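You operate a simulated robot arm through the tools that you are given. There is no shell and no other tool. Be economical: measure what you need, move in short steps, check, and stop when the job is done.

You are at the controls of a simulated robot arm. One attempt, no reset.

TASK
Take the silver block from the top of the yellow platform and put it on top of the silver stepped insert on the top of the yellow platform.
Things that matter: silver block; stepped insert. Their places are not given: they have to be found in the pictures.

It is judged by the outcome, as a careful person would: the job done as asked, and still so three seconds after it is handed in. It fails if anything else is knocked over, pushed out of place, dropped, spilled or broken.

THE ROBOT
A 7-joint arm with a two-finger parallel gripper, fixed in place. Base frame: the origin is at the foot of the arm, x ahead of it, y to its left, z up; the work surface is at about z = 0. Units: mm, degrees, N and s.
With the tool pointing down near the work surface it reaches from about 240 to 620 mm from the base axis. Its first joint turns from -66.0 to 66.0 degrees. Payload 2.6 kg.
The tool frame sits at the grasp point between the pads (the TCP): z along the fingers, y along the line on which they close. The tips reach 30 mm beyond it. Largest opening 94 mm; finger width 28, thickness 10; the body of the gripper, 50 by 96 mm, starts 55 mm behind the TCP.
Orientation is told as [roll, pitch, yaw] about the base's x, y, z axes, in that order, counted from this pose: with the fingers straight down and closing along the base's y, the tool's x points along the base's -x, its y along +y and its z along -z.

THE INTERFACE
- The arm moves only by the tool step_arm. Its argument "series" is a list of rows, each a list of 7 numbers: the closure, from 0 (fully open) to 1 (shut), then the shift along the tool's x, y, z in mm, then the turn, a rotation vector about the tool's x, y, z in degrees. In form: [[fingers, dx, dy, dz, ax, ay, az], ...]. A call has 1 to 10 rows; each row is the pose to reach, as a shift and turn from the pose commanded when the call began, along the tool's axes at that moment. A row lasts 0.2 s, in which the tool goes at most 50 mm and 8.6 degrees; a call with a longer step from one row to the next is refused whole, and so is a gripper value outside its range. A pose out of reach is approached as far as the arm can. The call stops where the force on the tool passes 40 N (or 10 N more than at its start, if that is more) or the arm is blocked; 0.2 s more then pass. The fingers move at their own pace (about 72 mm/s each) and stop on an object; they squeeze with about 26 N. The grip force told is the motor's: it shows also when the fingers shut on nothing. Time passes only in rows, and 0.2 s behind the last, so rows that repeat a pose let the fingers close. The reply holds the time, the measured pose of the TCP, the force on the tool along the base axes, the opening and the grip force, in the units named above and with some noise.
- Cameras (640 x 400 px; columns grow to the right, rows downward): "scene" is fixed at [48.8, 462.1, 543.3]; the picture's right is [-0.47, -0.88, 0.00], its down [-0.67, 0.35, -0.66] and it looks along [0.58, -0.31, -0.75] (base axes); focal length 338 px, centre (320, 200). "wrist" rides on the gripper at [-37, 0, -58] in the tool frame; the picture's right is [0.00, -1.00, 0.00], its down [0.97, 0.00, -0.24] and it looks along [0.24, 0.00, 0.97] (tool axes); focal length 218 px, centre (320, 200).
- get_image(camera): a new picture of that camera. No time passes.
- measure_at(camera, pixels): there is no depth. For up to 12 entries [column, row, z] of the newest picture of that camera ("zoom" is the newest enlarged one), the place [x, y] in the base frame at which the ray of that pixel passes the height z, good to about 2 mm. No time passes.
- zoom(camera, box): a new picture of the part [left, top, right, bottom] of that camera's present view, enlarged. No time passes.
- hand_in(): hands the job in; it is judged then, once.

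Go step by step. Measure first, check grasps and placings, and put right what went wrong. The budget is 60 turns and 30 pictures, counting those below and the enlarged ones. Unless the task says otherwise, let go and move clear before handing in, and close with one line.

The tools are called after "Call:" by a JSON object that holds its "fn" and its "kwargs". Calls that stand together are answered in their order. step_arm: Moves the arm, as the interface text tells. Its arguments: {"type":"object","properties":{"series":{"type":"array"}},"required":["series"]} The other tools are called the same way: get_image (camera) takes a picture; measure_at (camera, pixels) gives the place at which the rays of pixels pass given heights; zoom (camera, box) takes an enlarged picture of a part of a camera's view; hand_in () hands the job in.

At the start:

```text
time: 0.0
position: [362.1, 224.0, 236.7]
tool_rot: [0.0, 0.0, 0.0]
ft_force: [0.1, -0.6, 0.3]
opening: 93.7
grasp_force: 0.0
```

scene: 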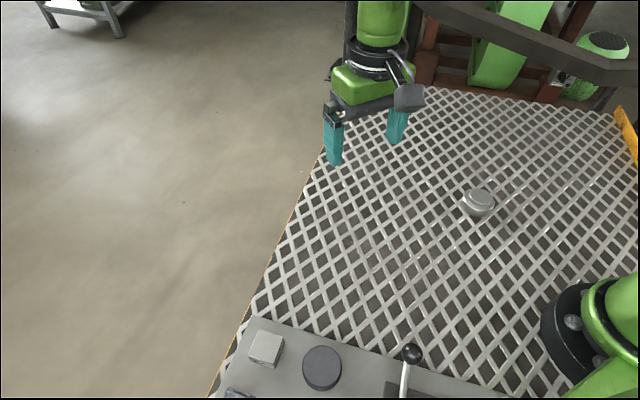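
wrist: 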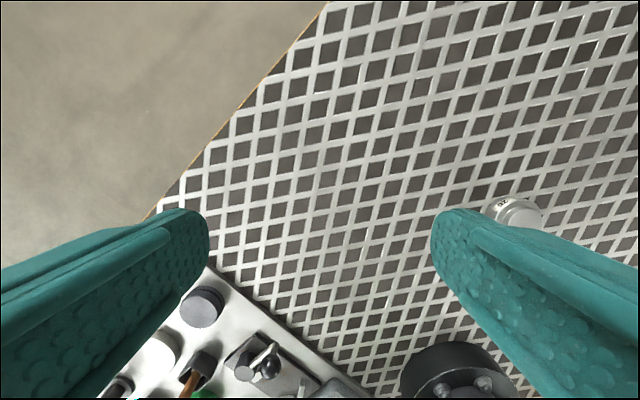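

The scene shows a stepped round silver part at (478,201) and a light block at (265,347) on a grey panel. I'll enlarge both to identify them.

Call:
{"fn": "zoom", "kwargs": {"camera": "scene", "box": [430, 160, 530, 222]}}

Call:
{"fn": "zoom", "kwargs": {"camera": "scene", "box": [200, 300, 360, 400]}}

Call:
{"fn": "zoom", "kwargs": {"camera": "wrist", "box": [100, 240, 360, 400]}}

```text
6.40 times, centred on (480, 191) of scene
```

zoom: 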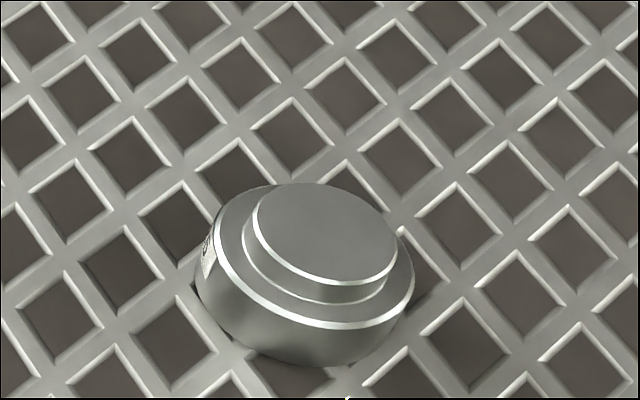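

```text
4.00 times, centred on (280, 350) of scene
```

zoom: 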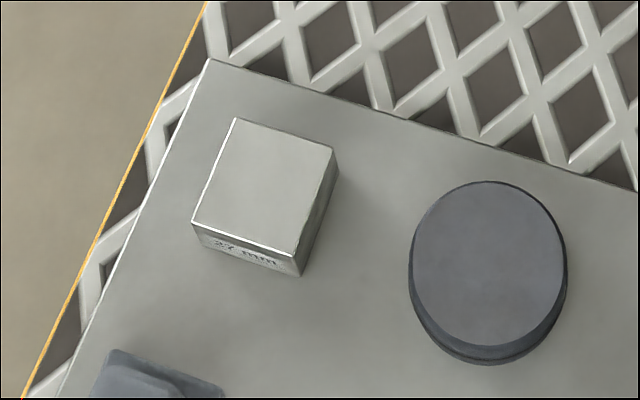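

```text
2.46 times, centred on (230, 320) of wrist
```

zoom: 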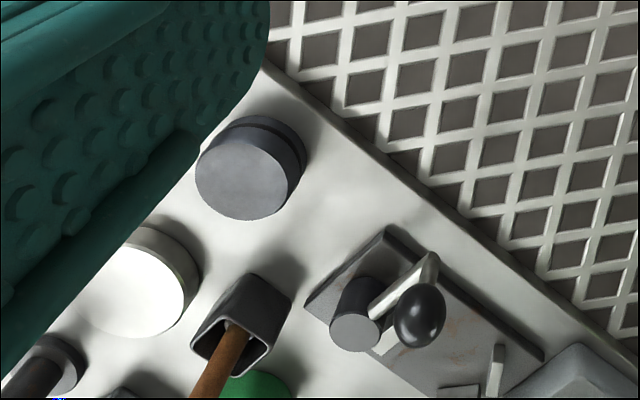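

The silver block is at zoom (265,190) on a raised grey panel; the insert is on the grating. I'll triangulate heights using the panel corner, the dark cylinder and the insert in both cameras.

Call:
{"fn": "measure_at", "kwargs": {"camera": "scene", "pixels": [[265, 346, 0], [265, 346, 50], [321, 366, 0], [321, 366, 50], [480, 197, 0], [480, 197, 30], [252, 315, 0], [252, 315, 50]]}}

Call:
{"fn": "measure_at", "kwargs": {"camera": "wrist", "pixels": [[198, 317, 0], [198, 317, 50], [522, 213, 0], [522, 213, 30], [207, 267, 0], [207, 267, 50]]}}

Call:
{"fn": "zoom", "kwargs": {"camera": "wrist", "box": [460, 170, 580, 245]}}

```text
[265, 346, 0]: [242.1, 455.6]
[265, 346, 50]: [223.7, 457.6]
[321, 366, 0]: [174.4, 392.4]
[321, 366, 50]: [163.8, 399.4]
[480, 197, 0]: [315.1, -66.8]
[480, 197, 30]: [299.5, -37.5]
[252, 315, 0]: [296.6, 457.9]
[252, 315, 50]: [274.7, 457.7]
```

```text
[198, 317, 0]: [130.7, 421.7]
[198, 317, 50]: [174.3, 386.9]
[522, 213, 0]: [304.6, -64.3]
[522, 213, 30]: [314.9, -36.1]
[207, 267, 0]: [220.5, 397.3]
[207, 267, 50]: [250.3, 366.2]
```

```text
5.33 times, centred on (520, 208) of wrist
```

zoom: 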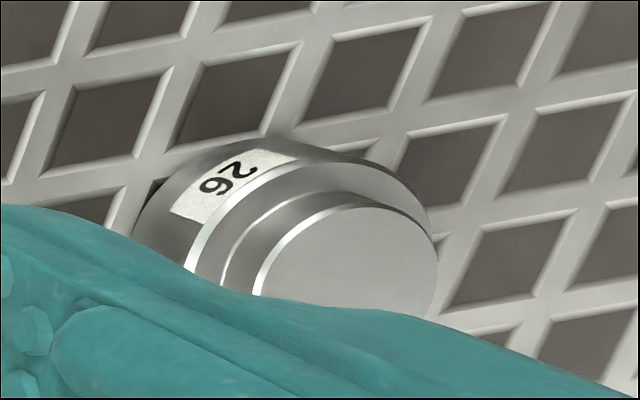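

The block lies near (229,457) with its top about 35–40 mm up. The insert is near (305,-50). I'll move at height to above the block for a wrist view.

Call:
{"fn": "step_arm", "kwargs": {"series": [[0, 20, 38, 0, 0, 0, 0], [0, 40, 76, 0, 0, 0, 0], [0, 60, 114, 0, 0, 0, 0], [0, 80, 152, 0, 0, 0, 0], [0, 100, 190, 0, 0, 0, 0], [0, 120, 220, 0, 0, 0, 0], [0, 120, 220, 0, 0, 0, 0]]}}

Call:
{"fn": "get_image", "kwargs": {"camera": "wrist"}}

Call:
{"fn": "get_image", "kwargs": {"camera": "scene"}}

```text
time: 1.6
position: [240.3, 443.8, 238.6]
tool_rot: [-0.1, 0.0, 0.0]
ft_force: [-0.6, 0.0, -0.4]
opening: 93.7
grasp_force: 0.0
```

```text
23 pictures are left
```

wrist: 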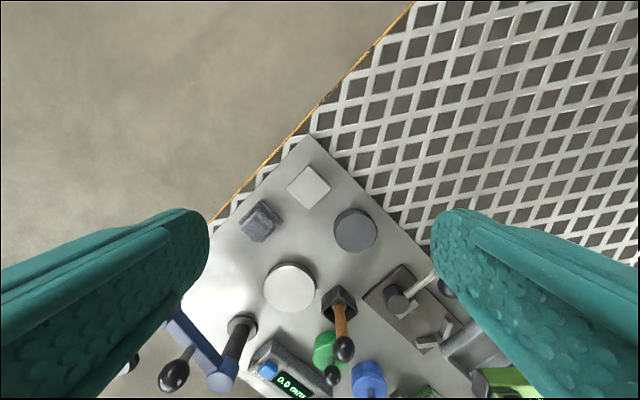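

```text
22 pictures are left
```

scene: 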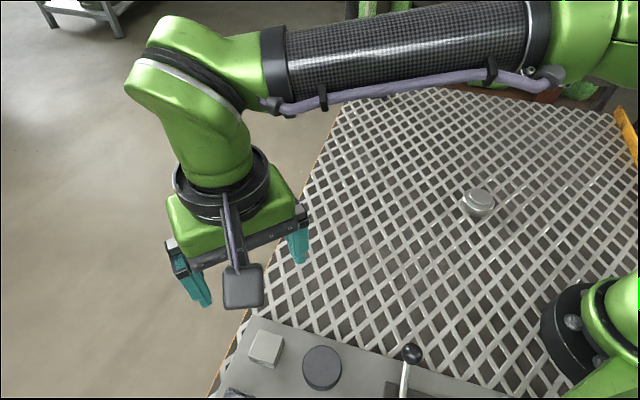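

The block shows at wrist (309,187), with neighbours (dark cylinder, grey knob) nearby. I'll enlarge to read its corners.

Call:
{"fn": "zoom", "kwargs": {"camera": "wrist", "box": [229, 125, 389, 225]}}

Call:
{"fn": "measure_at", "kwargs": {"camera": "wrist", "pixels": [[309, 186, 0], [309, 186, 40], [307, 135, 0], [307, 135, 40], [354, 229, 0], [354, 229, 40]]}}

```text
4.00 times, centred on (309, 175) of wrist
```

zoom: 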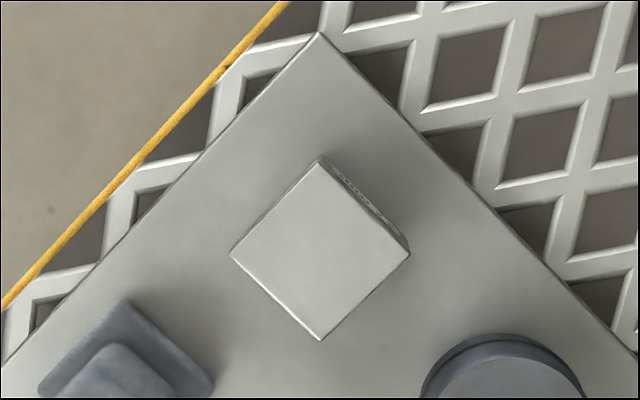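

```text
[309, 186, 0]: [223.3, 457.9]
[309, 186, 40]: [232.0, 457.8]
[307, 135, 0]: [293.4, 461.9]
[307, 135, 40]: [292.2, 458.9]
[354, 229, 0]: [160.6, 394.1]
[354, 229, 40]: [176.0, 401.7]
```

Triangulation puts the block's top centre near (229,457,~35), rotated about 45°. I'll measure its corners for size and yaw at candidate heights, in both views.

Call:
{"fn": "measure_at", "kwargs": {"camera": "zoom", "pixels": [[318, 162, 32], [410, 253, 32], [320, 340, 32], [230, 253, 32], [320, 33, 5], [125, 300, 5], [135, 345, 25], [215, 385, 5]]}}

Call:
{"fn": "zoom", "kwargs": {"camera": "scene", "box": [220, 300, 316, 360]}}

```text
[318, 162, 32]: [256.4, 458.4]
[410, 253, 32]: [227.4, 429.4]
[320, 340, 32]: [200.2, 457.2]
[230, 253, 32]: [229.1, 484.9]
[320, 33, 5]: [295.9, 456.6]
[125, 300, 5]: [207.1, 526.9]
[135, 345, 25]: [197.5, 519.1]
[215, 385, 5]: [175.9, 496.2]
```

```text
6.67 times, centred on (268, 330) of scene
```

zoom: 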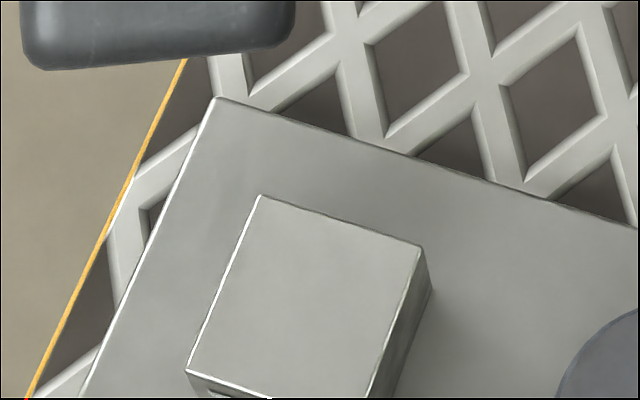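

Call:
{"fn": "measure_at", "kwargs": {"camera": "zoom", "pixels": [[260, 195, 30], [425, 248, 30], [187, 372, 30], [260, 195, 40], [425, 248, 40], [187, 372, 40], [218, 97, 0], [218, 97, 5], [218, 97, 10], [432, 290, 5], [432, 290, 10]]}}

```text
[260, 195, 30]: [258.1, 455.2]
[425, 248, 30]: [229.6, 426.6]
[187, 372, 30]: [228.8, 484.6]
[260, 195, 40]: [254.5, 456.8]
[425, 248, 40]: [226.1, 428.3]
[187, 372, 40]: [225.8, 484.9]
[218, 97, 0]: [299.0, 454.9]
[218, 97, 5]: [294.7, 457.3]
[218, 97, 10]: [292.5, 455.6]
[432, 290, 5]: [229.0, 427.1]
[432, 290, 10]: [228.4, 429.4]
```

The block is a 40 mm square at about (229,457), with its top near z 33, its base near z 5, and 45° yaw. I'll yaw +45° (fingers closing along the knob–panel-edge direction, with 25 mm clearance at reduced opening) and descend partway.

Call:
{"fn": "step_arm", "kwargs": {"series": [[0.3, 4, 4, 15, 0, 0, -7.5], [0.3, 8, 8, 30, 0, 0, -15], [0.3, 12, 13, 45, 0, 0, -22.5], [0.3, 12, 13, 65, 0, 0, -30], [0.3, 12, 13, 85, 0, 0, -37.5], [0.3, 12, 13, 110, 0, 0, -45], [0.3, 12, 13, 130, 0, 0, -45], [0.3, 12, 13, 130, 0, 0, -45]]}}

Call:
{"fn": "get_image", "kwargs": {"camera": "wrist"}}

```text
time: 3.4
position: [228.6, 455.9, 110.2]
tool_rot: [0.1, 0.0, 45.1]
ft_force: [-0.7, 0.4, -0.2]
opening: 65.6
grasp_force: 0.2
```

```text
19 pictures are left
```

wrist: 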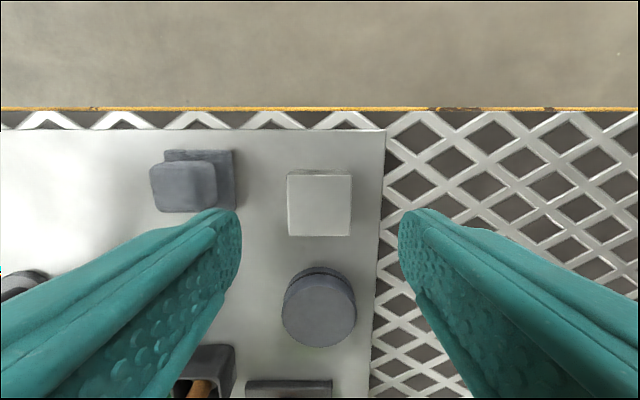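

The block is centred in column (319) and square to the fingers. I'll check its position along the other axis from this closer view.

Call:
{"fn": "measure_at", "kwargs": {"camera": "wrist", "pixels": [[320, 206, 33], [289, 177, 33], [351, 177, 33], [351, 236, 33], [289, 236, 33], [384, 130, 5], [235, 150, 5], [200, 183, 25]]}}

```text
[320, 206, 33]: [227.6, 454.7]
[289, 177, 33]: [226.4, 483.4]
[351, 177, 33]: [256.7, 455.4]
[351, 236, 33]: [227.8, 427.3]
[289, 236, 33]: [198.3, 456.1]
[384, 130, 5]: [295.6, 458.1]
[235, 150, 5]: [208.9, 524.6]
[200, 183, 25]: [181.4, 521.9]
```

The block centre is about (227.5,455.5) and the TCP is within 1 mm of it. I'll go straight down 70 mm to z≈40 (tips at about 10).

Call:
{"fn": "step_arm", "kwargs": {"series": [[0.3, 0, 0, 25, 0, 0, 0], [0.3, 0, 0, 45, 0, 0, 0], [0.3, 0, 0, 60, 0, 0, 0], [0.3, 0, 0, 70, 0, 0, 0], [0.3, 0, 0, 70, 0, 0, 0]]}}

Call:
{"fn": "get_image", "kwargs": {"camera": "scene"}}

```text
time: 4.6
position: [228.9, 458.7, 39.1]
tool_rot: [0.1, -0.1, 45.0]
ft_force: [-2.7, -7.5, 16.4]
opening: 65.8
grasp_force: 0.1
```

```text
18 pictures are left
```

scene: 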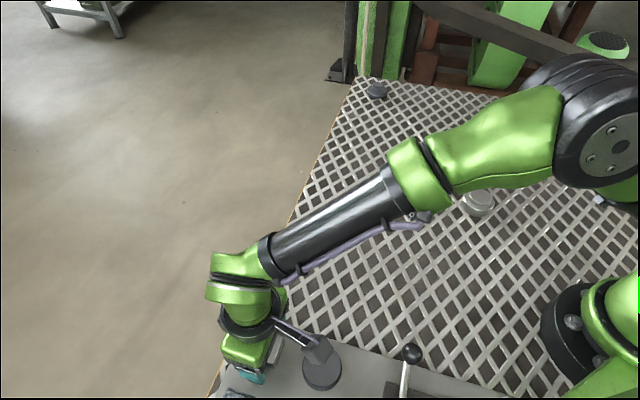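

A force of 16 N up shows something is touching. I'll look with the wrist camera before closing.

Call:
{"fn": "get_image", "kwargs": {"camera": "wrist"}}

Call:
{"fn": "zoom", "kwargs": {"camera": "scene", "box": [200, 300, 360, 400]}}

```text
17 pictures are left
```

wrist: 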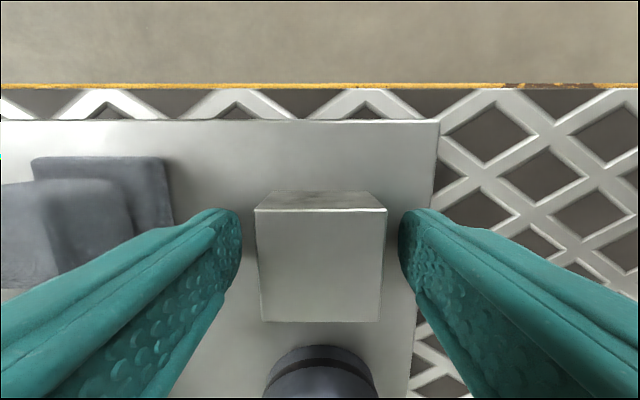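

```text
4.00 times, centred on (280, 350) of scene
```

zoom: 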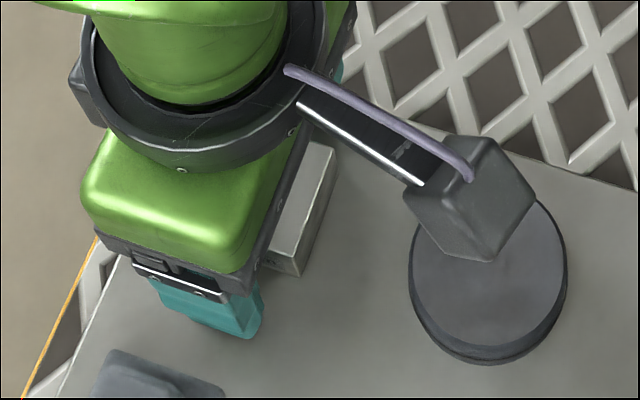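

The fingers straddle the block, and the 16 N is likely the tips pressing the panel top (panel near z 9). I'll raise 4 mm and see if the force goes away.

Call:
{"fn": "step_arm", "kwargs": {"series": [[0.3, 0, 0, -2, 0, 0, 0], [0.3, 0, 0, -4, 0, 0, 0], [0.3, 0, 0, -4, 0, 0, 0]]}}

```text
time: 5.4
position: [228.6, 459.1, 43.2]
tool_rot: [0.0, 0.0, 45.0]
ft_force: [0.8, -0.3, -0.1]
opening: 66.0
grasp_force: 0.1
```

The force is gone at z 43. I'll close on the block.

Call:
{"fn": "step_arm", "kwargs": {"series": [[0.5, 0, 0, 0, 0, 0, 0], [0.7, 0, 0, 0, 0, 0, 0], [0.8, 0, 0, 0, 0, 0, 0], [0.8, 0, 0, 0, 0, 0, 0]]}}

```text
time: 6.4
position: [228.5, 458.2, 42.5]
tool_rot: [0.0, 0.0, 45.0]
ft_force: [0.1, 1.2, 0.1]
opening: 39.7
grasp_force: 25.8
```

Opening is 39.7 mm at 26 N, so the block is gripped. I'll lift it slowly and check.

Call:
{"fn": "step_arm", "kwargs": {"series": [[1, 0, 0, -8, 0, 0, 0], [1, 0, 0, -20, 0, 0, 0], [1, 0, 0, -40, 0, 0, 0], [1, 0, 0, -65, 0, 0, 0], [1, 0, 0, -90, 0, 0, 0], [1, 0, 0, -115, 0, 0, 0], [1, 0, 0, -140, 0, 0, 0], [1, 0, 0, -140, 0, 0, 0]]}}

Call:
{"fn": "get_image", "kwargs": {"camera": "wrist"}}

```text
time: 8.2
position: [228.6, 458.2, 180.9]
tool_rot: [0.0, 0.0, 45.0]
ft_force: [0.3, 0.6, -2.6]
opening: 39.8
grasp_force: 25.5
```

```text
15 pictures are left
```

wrist: 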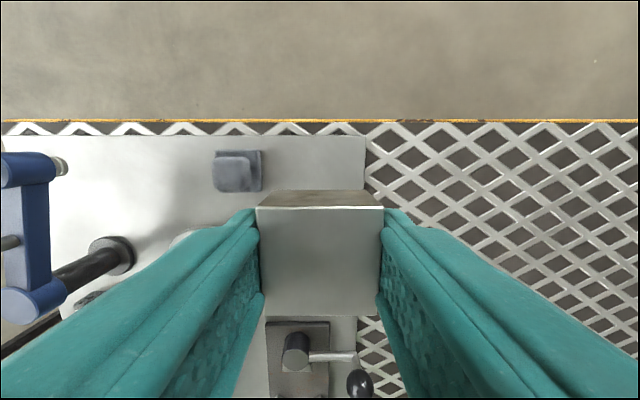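

The block is held squarely (opening 39.8). I'll measure its offset in the grip and begin the carry towards the insert, unwinding the yaw on the way.

Call:
{"fn": "measure_at", "kwargs": {"camera": "wrist", "pixels": [[257, 207, 171], [383, 207, 171], [380, 315, 171], [262, 316, 171], [275, 191, 147], [364, 191, 147]]}}

Call:
{"fn": "step_arm", "kwargs": {"series": [[1, 15, -20, 0, 0, 0, 0], [1, 35, -47, 0, 0, 0, 5], [1, 55, -75, 0, 0, 0, 10], [1, 75, -102, 0, 0, 0, 15], [1, 95, -129, 0, 0, 0, 20], [1, 115, -156, 0, 0, 0, 25], [1, 135, -183, 0, 0, 0, 30], [1, 150, -204, 0, 0, 0, 35], [1, 160, -217, 0, 0, 0, 40], [1, 160, -217, 0, 0, 0, 45]]}}

```text
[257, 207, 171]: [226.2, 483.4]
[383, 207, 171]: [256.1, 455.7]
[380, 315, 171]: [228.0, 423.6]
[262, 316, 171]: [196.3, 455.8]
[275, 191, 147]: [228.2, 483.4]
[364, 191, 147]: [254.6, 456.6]
```

```text
time: 10.4
position: [267.0, 189.0, 183.2]
tool_rot: [0.0, 0.1, -0.1]
ft_force: [0.0, 0.4, -3.7]
opening: 39.6
grasp_force: 26.1
```

The block sits about 3 mm towards tool +x in the grip. I'll go to (257,-40), so that the insert shows above the held block in the wrist view.

Call:
{"fn": "step_arm", "kwargs": {"series": [[1, 1, -20, 0, 0, 0, 0], [1, 2, -50, 0, 0, 0, 0], [1, 4, -80, 0, 0, 0, 0], [1, 6, -110, 0, 0, 0, 0], [1, 8, -140, 0, 0, 0, 0], [1, 9, -170, 0, 0, 0, 0], [1, 10, -200, 0, 0, 0, 0], [1, 10, -220, 0, 0, 0, 0], [1, 10, -229, 0, 0, 0, 0], [1, 10, -229, 0, 0, 0, 0]]}}

Call:
{"fn": "get_image", "kwargs": {"camera": "wrist"}}

Call:
{"fn": "get_image", "kwargs": {"camera": "scene"}}

```text
time: 12.6
position: [260.3, -38.9, 183.0]
tool_rot: [0.1, 0.0, 0.0]
ft_force: [0.5, -0.2, -3.1]
opening: 39.7
grasp_force: 26.1
```

```text
14 pictures are left
```

wrist: 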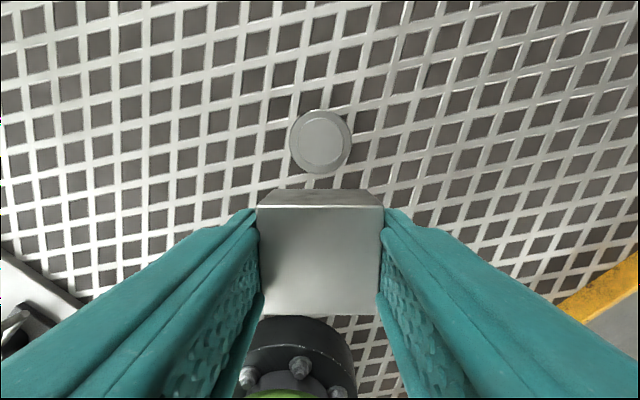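

```text
13 pictures are left
```

scene: 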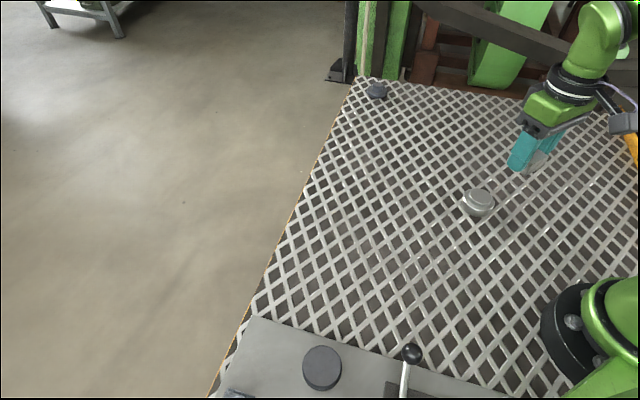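

The insert is fully visible at wrist (321,141) and scene (480,199). I'll enlarge both to measure its top disc.

Call:
{"fn": "zoom", "kwargs": {"camera": "wrist", "box": [272, 100, 368, 160]}}

Call:
{"fn": "measure_at", "kwargs": {"camera": "zoom", "pixels": [[320, 200, 0]]}}

Call:
{"fn": "zoom", "kwargs": {"camera": "scene", "box": [448, 180, 512, 220]}}

```text
6.67 times, centred on (320, 130) of wrist
```

zoom: 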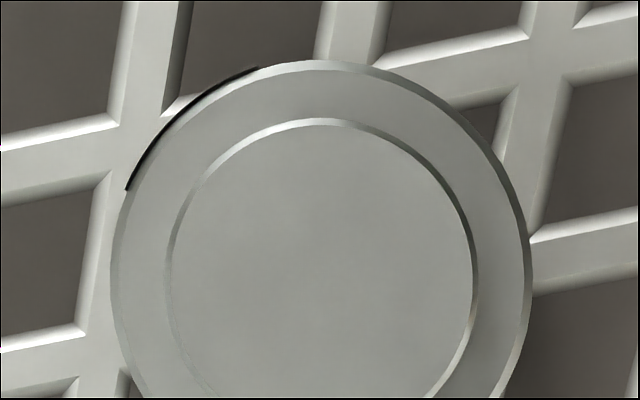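

```text
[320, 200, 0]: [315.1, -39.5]
```

```text
10.00 times, centred on (480, 200) of scene
```

zoom: 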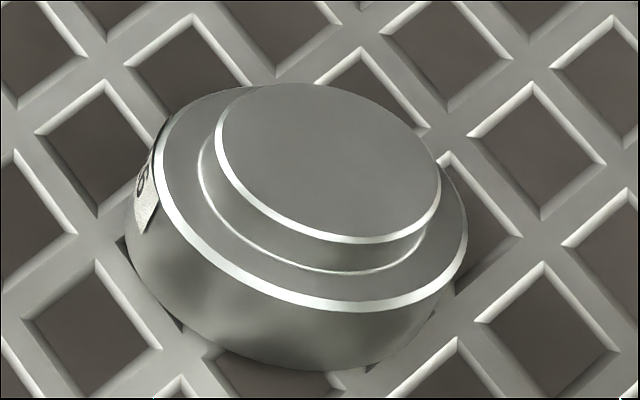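

Top disc centre: scene pixel (480.8,196.3), wrist pixel (320.4,140.5). I'll triangulate it and the size.

Call:
{"fn": "measure_at", "kwargs": {"camera": "scene", "pixels": [[480.8, 196.3, 10], [480.8, 196.3, 20], [480.8, 196.3, 30]]}}

Call:
{"fn": "measure_at", "kwargs": {"camera": "wrist", "pixels": [[320.4, 140.5, 10], [320.4, 140.5, 20], [320.4, 140.5, 30], [297.5, 140.5, 25], [343.7, 140.5, 25], [351.5, 142, 18], [288.6, 142, 18]]}}

```text
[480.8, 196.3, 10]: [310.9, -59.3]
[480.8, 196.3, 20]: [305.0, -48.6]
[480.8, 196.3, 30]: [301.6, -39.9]
```

```text
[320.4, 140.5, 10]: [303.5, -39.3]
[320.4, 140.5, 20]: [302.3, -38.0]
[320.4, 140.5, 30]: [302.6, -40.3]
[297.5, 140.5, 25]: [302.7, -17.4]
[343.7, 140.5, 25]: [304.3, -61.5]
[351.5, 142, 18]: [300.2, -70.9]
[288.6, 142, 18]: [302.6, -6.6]
```

The insert's top centre is about (302,-39.5) at z≈30, with a 44 mm top disc. I'll move over it (TCP x≈305 to allow for the block offset) and descend to z≈85.

Call:
{"fn": "step_arm", "kwargs": {"series": [[1, -15, 0, 0, 0, 0, 0], [1, -32, 0, 0, 0, 0, 0], [1, -45, 0, 10, 0, 0, 0], [1, -45, 0, 35, 0, 0, 0], [1, -45, 0, 60, 0, 0, 0], [1, -45, 0, 80, 0, 0, 0], [1, -45, 0, 97, 0, 0, 0], [1, -45, 0, 97, 0, 0, 0], [1, -45, 0, 97, 0, 0, 0]]}}

Call:
{"fn": "zoom", "kwargs": {"camera": "scene", "box": [400, 130, 560, 230]}}

Call:
{"fn": "get_image", "kwargs": {"camera": "wrist"}}

```text
time: 14.6
position: [304.9, -37.9, 85.3]
tool_rot: [0.0, 0.0, 0.0]
ft_force: [0.5, -0.5, -2.7]
opening: 39.7
grasp_force: 26.4
```

```text
4.00 times, centred on (480, 180) of scene
```

zoom: 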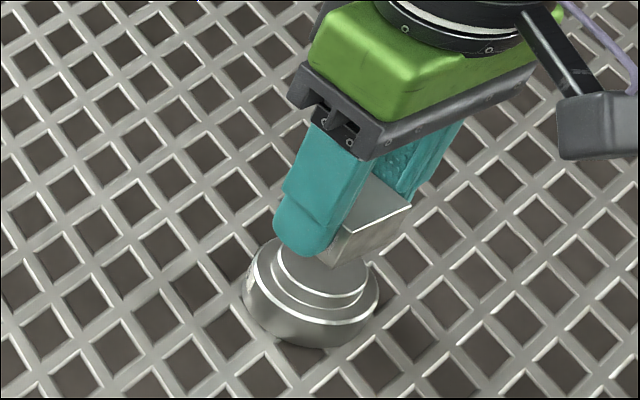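

```text
9 pictures are left
```

wrist: 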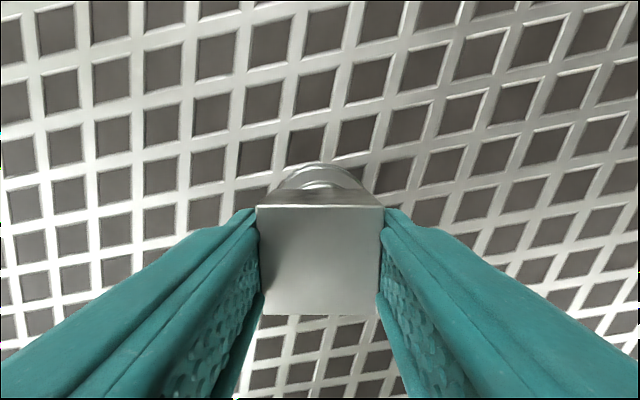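

The insert peeks out symmetric about column 320 behind the block. I'll check its far edges.

Call:
{"fn": "zoom", "kwargs": {"camera": "wrist", "box": [256, 145, 384, 225]}}

Call:
{"fn": "measure_at", "kwargs": {"camera": "wrist", "pixels": [[320, 161, 18], [320, 167, 30], [320, 207, 75], [320, 190, 52]]}}

```text
5.00 times, centred on (320, 185) of wrist
```

zoom: 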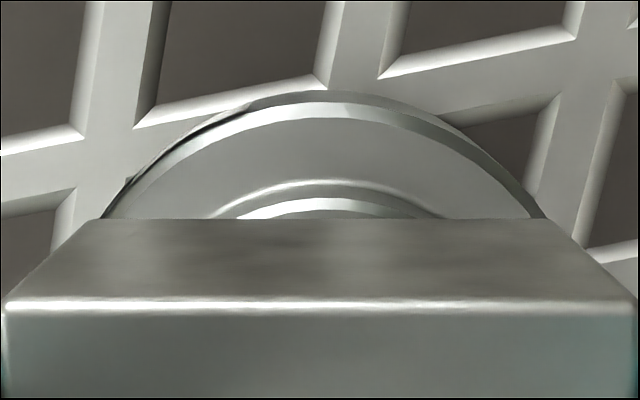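

```text
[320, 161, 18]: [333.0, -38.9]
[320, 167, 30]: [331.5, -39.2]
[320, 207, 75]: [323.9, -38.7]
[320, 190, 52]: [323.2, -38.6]
```

The block's far edge is at x≈323.5 (centre 303.5), and the insert centre reads about 300–302. I'll shift 2 mm in -x and 0.8 mm in -y and lower to z≈68.

Call:
{"fn": "step_arm", "kwargs": {"series": [[1, 2, -0.8, 0, 0, 0, 0], [1, 2, -0.8, 6, 0, 0, 0], [1, 2, -0.8, 12, 0, 0, 0], [1, 2, -0.8, 17, 0, 0, 0], [1, 2, -0.8, 17, 0, 0, 0]]}}

Call:
{"fn": "zoom", "kwargs": {"camera": "scene", "box": [440, 155, 536, 215]}}

```text
time: 15.8
position: [302.0, -40.4, 68.7]
tool_rot: [0.0, 0.0, 0.0]
ft_force: [-0.5, -0.4, -3.3]
opening: 39.8
grasp_force: 25.6
```

```text
6.67 times, centred on (488, 185) of scene
```

zoom: 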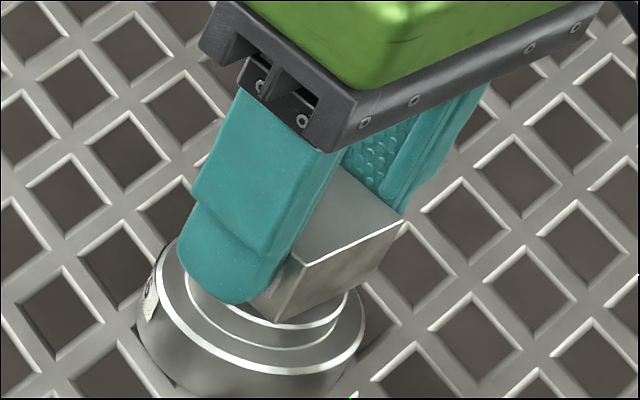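

The block is just above the top disc with no contact yet (-3.3 N is its weight). I'll lower in small steps.

Call:
{"fn": "step_arm", "kwargs": {"series": [[1, 0, 0, 1, 0, 0, 0], [1, 0, 0, 2, 0, 0, 0], [1, 0, 0, 3, 0, 0, 0], [1, 0, 0, 3, 0, 0, 0]]}}

```text
time: 16.8
position: [301.8, -38.2, 65.4]
tool_rot: [0.0, 0.1, 0.0]
ft_force: [0.8, 0.1, -3.3]
opening: 39.8
grasp_force: 26.2
```

Call:
{"fn": "step_arm", "kwargs": {"series": [[1, 0, 0, 0.7, 0, 0, 0], [1, 0, 0, 1.4, 0, 0, 0], [1, 0, 0, 2, 0, 0, 0], [1, 0, 0, 2, 0, 0, 0]]}}

```text
time: 17.8
position: [301.8, -38.8, 64.2]
tool_rot: [0.0, 0.0, 0.0]
ft_force: [-8.0, 2.5, 19.2]
opening: 39.6
grasp_force: 25.9
```

Contact: the vertical force went from -3 to +19 N. I'll back off slightly to relieve the push.

Call:
{"fn": "step_arm", "kwargs": {"series": [[1, 0, 0, -0.8, 0, 0, 0], [1, 0, 0, -0.8, 0, 0, 0]]}}

Call:
{"fn": "zoom", "kwargs": {"camera": "scene", "box": [440, 155, 536, 215]}}

```text
time: 18.4
position: [303.7, -39.6, 64.8]
tool_rot: [0.1, -0.1, 0.1]
ft_force: [-3.0, 5.4, 12.5]
opening: 39.8
grasp_force: 25.6
```

```text
6.67 times, centred on (488, 185) of scene
```

zoom: 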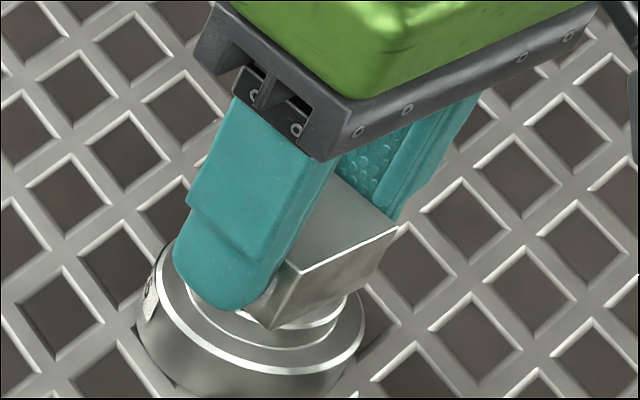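

The block is seated over the disc. I'll ease up another 0.8 mm, then open the fingers.

Call:
{"fn": "step_arm", "kwargs": {"series": [[1, 0, 0, -0.8, 0, 0, 0], [1, 0, 0, -0.8, 0, 0, 0]]}}

```text
time: 19.0
position: [302.1, -41.1, 64.2]
tool_rot: [0.0, 0.1, -0.1]
ft_force: [1.0, -0.4, -4.0]
opening: 39.6
grasp_force: 26.2
```

Call:
{"fn": "step_arm", "kwargs": {"series": [[1, 0, 0, 0.4, 0, 0, 0], [1, 0, 0, 0.4, 0, 0, 0], [0.5, 0, 0, 0.4, 0, 0, 0], [0.4, 0, 0, 0.4, 0, 0, 0], [0.3, 0, 0, 0.4, 0, 0, 0], [0.3, 0, 0, 0.4, 0, 0, 0]]}}

Call:
{"fn": "zoom", "kwargs": {"camera": "scene", "box": [440, 155, 536, 215]}}

```text
time: 20.4
position: [302.2, -38.6, 64.7]
tool_rot: [0.0, 0.0, 0.0]
ft_force: [0.5, 0.0, 0.5]
opening: 65.8
grasp_force: 0.0
```

```text
6.67 times, centred on (488, 185) of scene
```

zoom: 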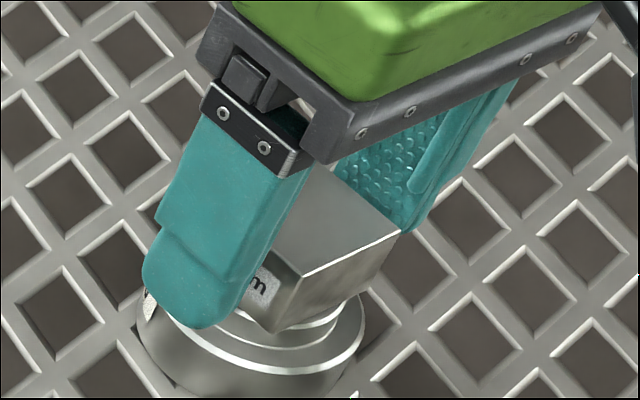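

The block stays on the insert with the fingers open and forces at zero. I'll rise straight up, then check.

Call:
{"fn": "step_arm", "kwargs": {"series": [[0.3, 0, 0, -8, 0, 0, 0], [0.3, 0, 0, -25, 0, 0, 0], [0.3, 0, 0, -50, 0, 0, 0], [0.3, 0, 0, -80, 0, 0, 0], [0.3, 0, 0, -110, 0, 0, 0], [0.3, 30, 0, -130, 0, 0, 0], [0.3, 30, 0, -130, 0, 0, 0]]}}

Call:
{"fn": "zoom", "kwargs": {"camera": "scene", "box": [440, 160, 536, 220]}}

Call:
{"fn": "get_image", "kwargs": {"camera": "wrist"}}

```text
time: 22.0
position: [271.5, -38.8, 196.5]
tool_rot: [0.0, 0.1, 0.0]
ft_force: [0.3, 0.2, -0.1]
opening: 65.9
grasp_force: 0.0
```

```text
6.67 times, centred on (488, 190) of scene
```

zoom: 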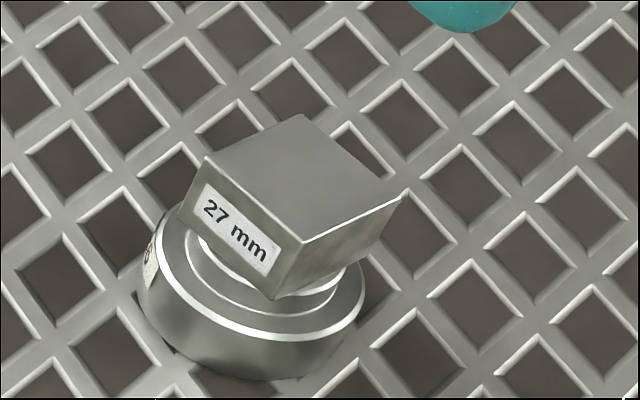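

```text
3 pictures are left
```

wrist: 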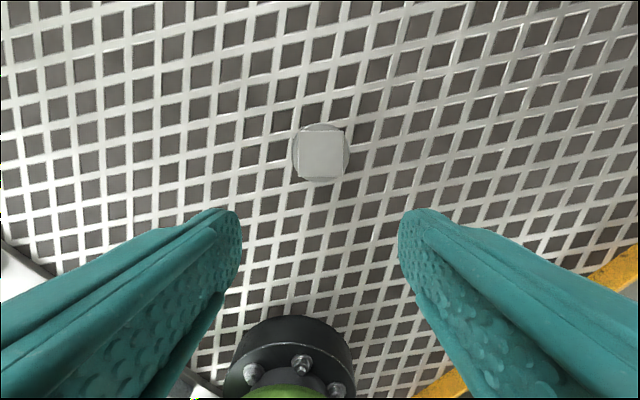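

The block rests flat and centred on the insert (wrist (321,153)), and the gripper is clear of it. I'll hand in.

Call:
{"fn": "hand_in", "kwargs": {}}

```text
The job is handed in.
```

The silver block is resting flat and centred on top of the silver stepped insert. I let go, moved the arm clear and handed the job in; nothing else was knocked or moved as far as the pictures show.
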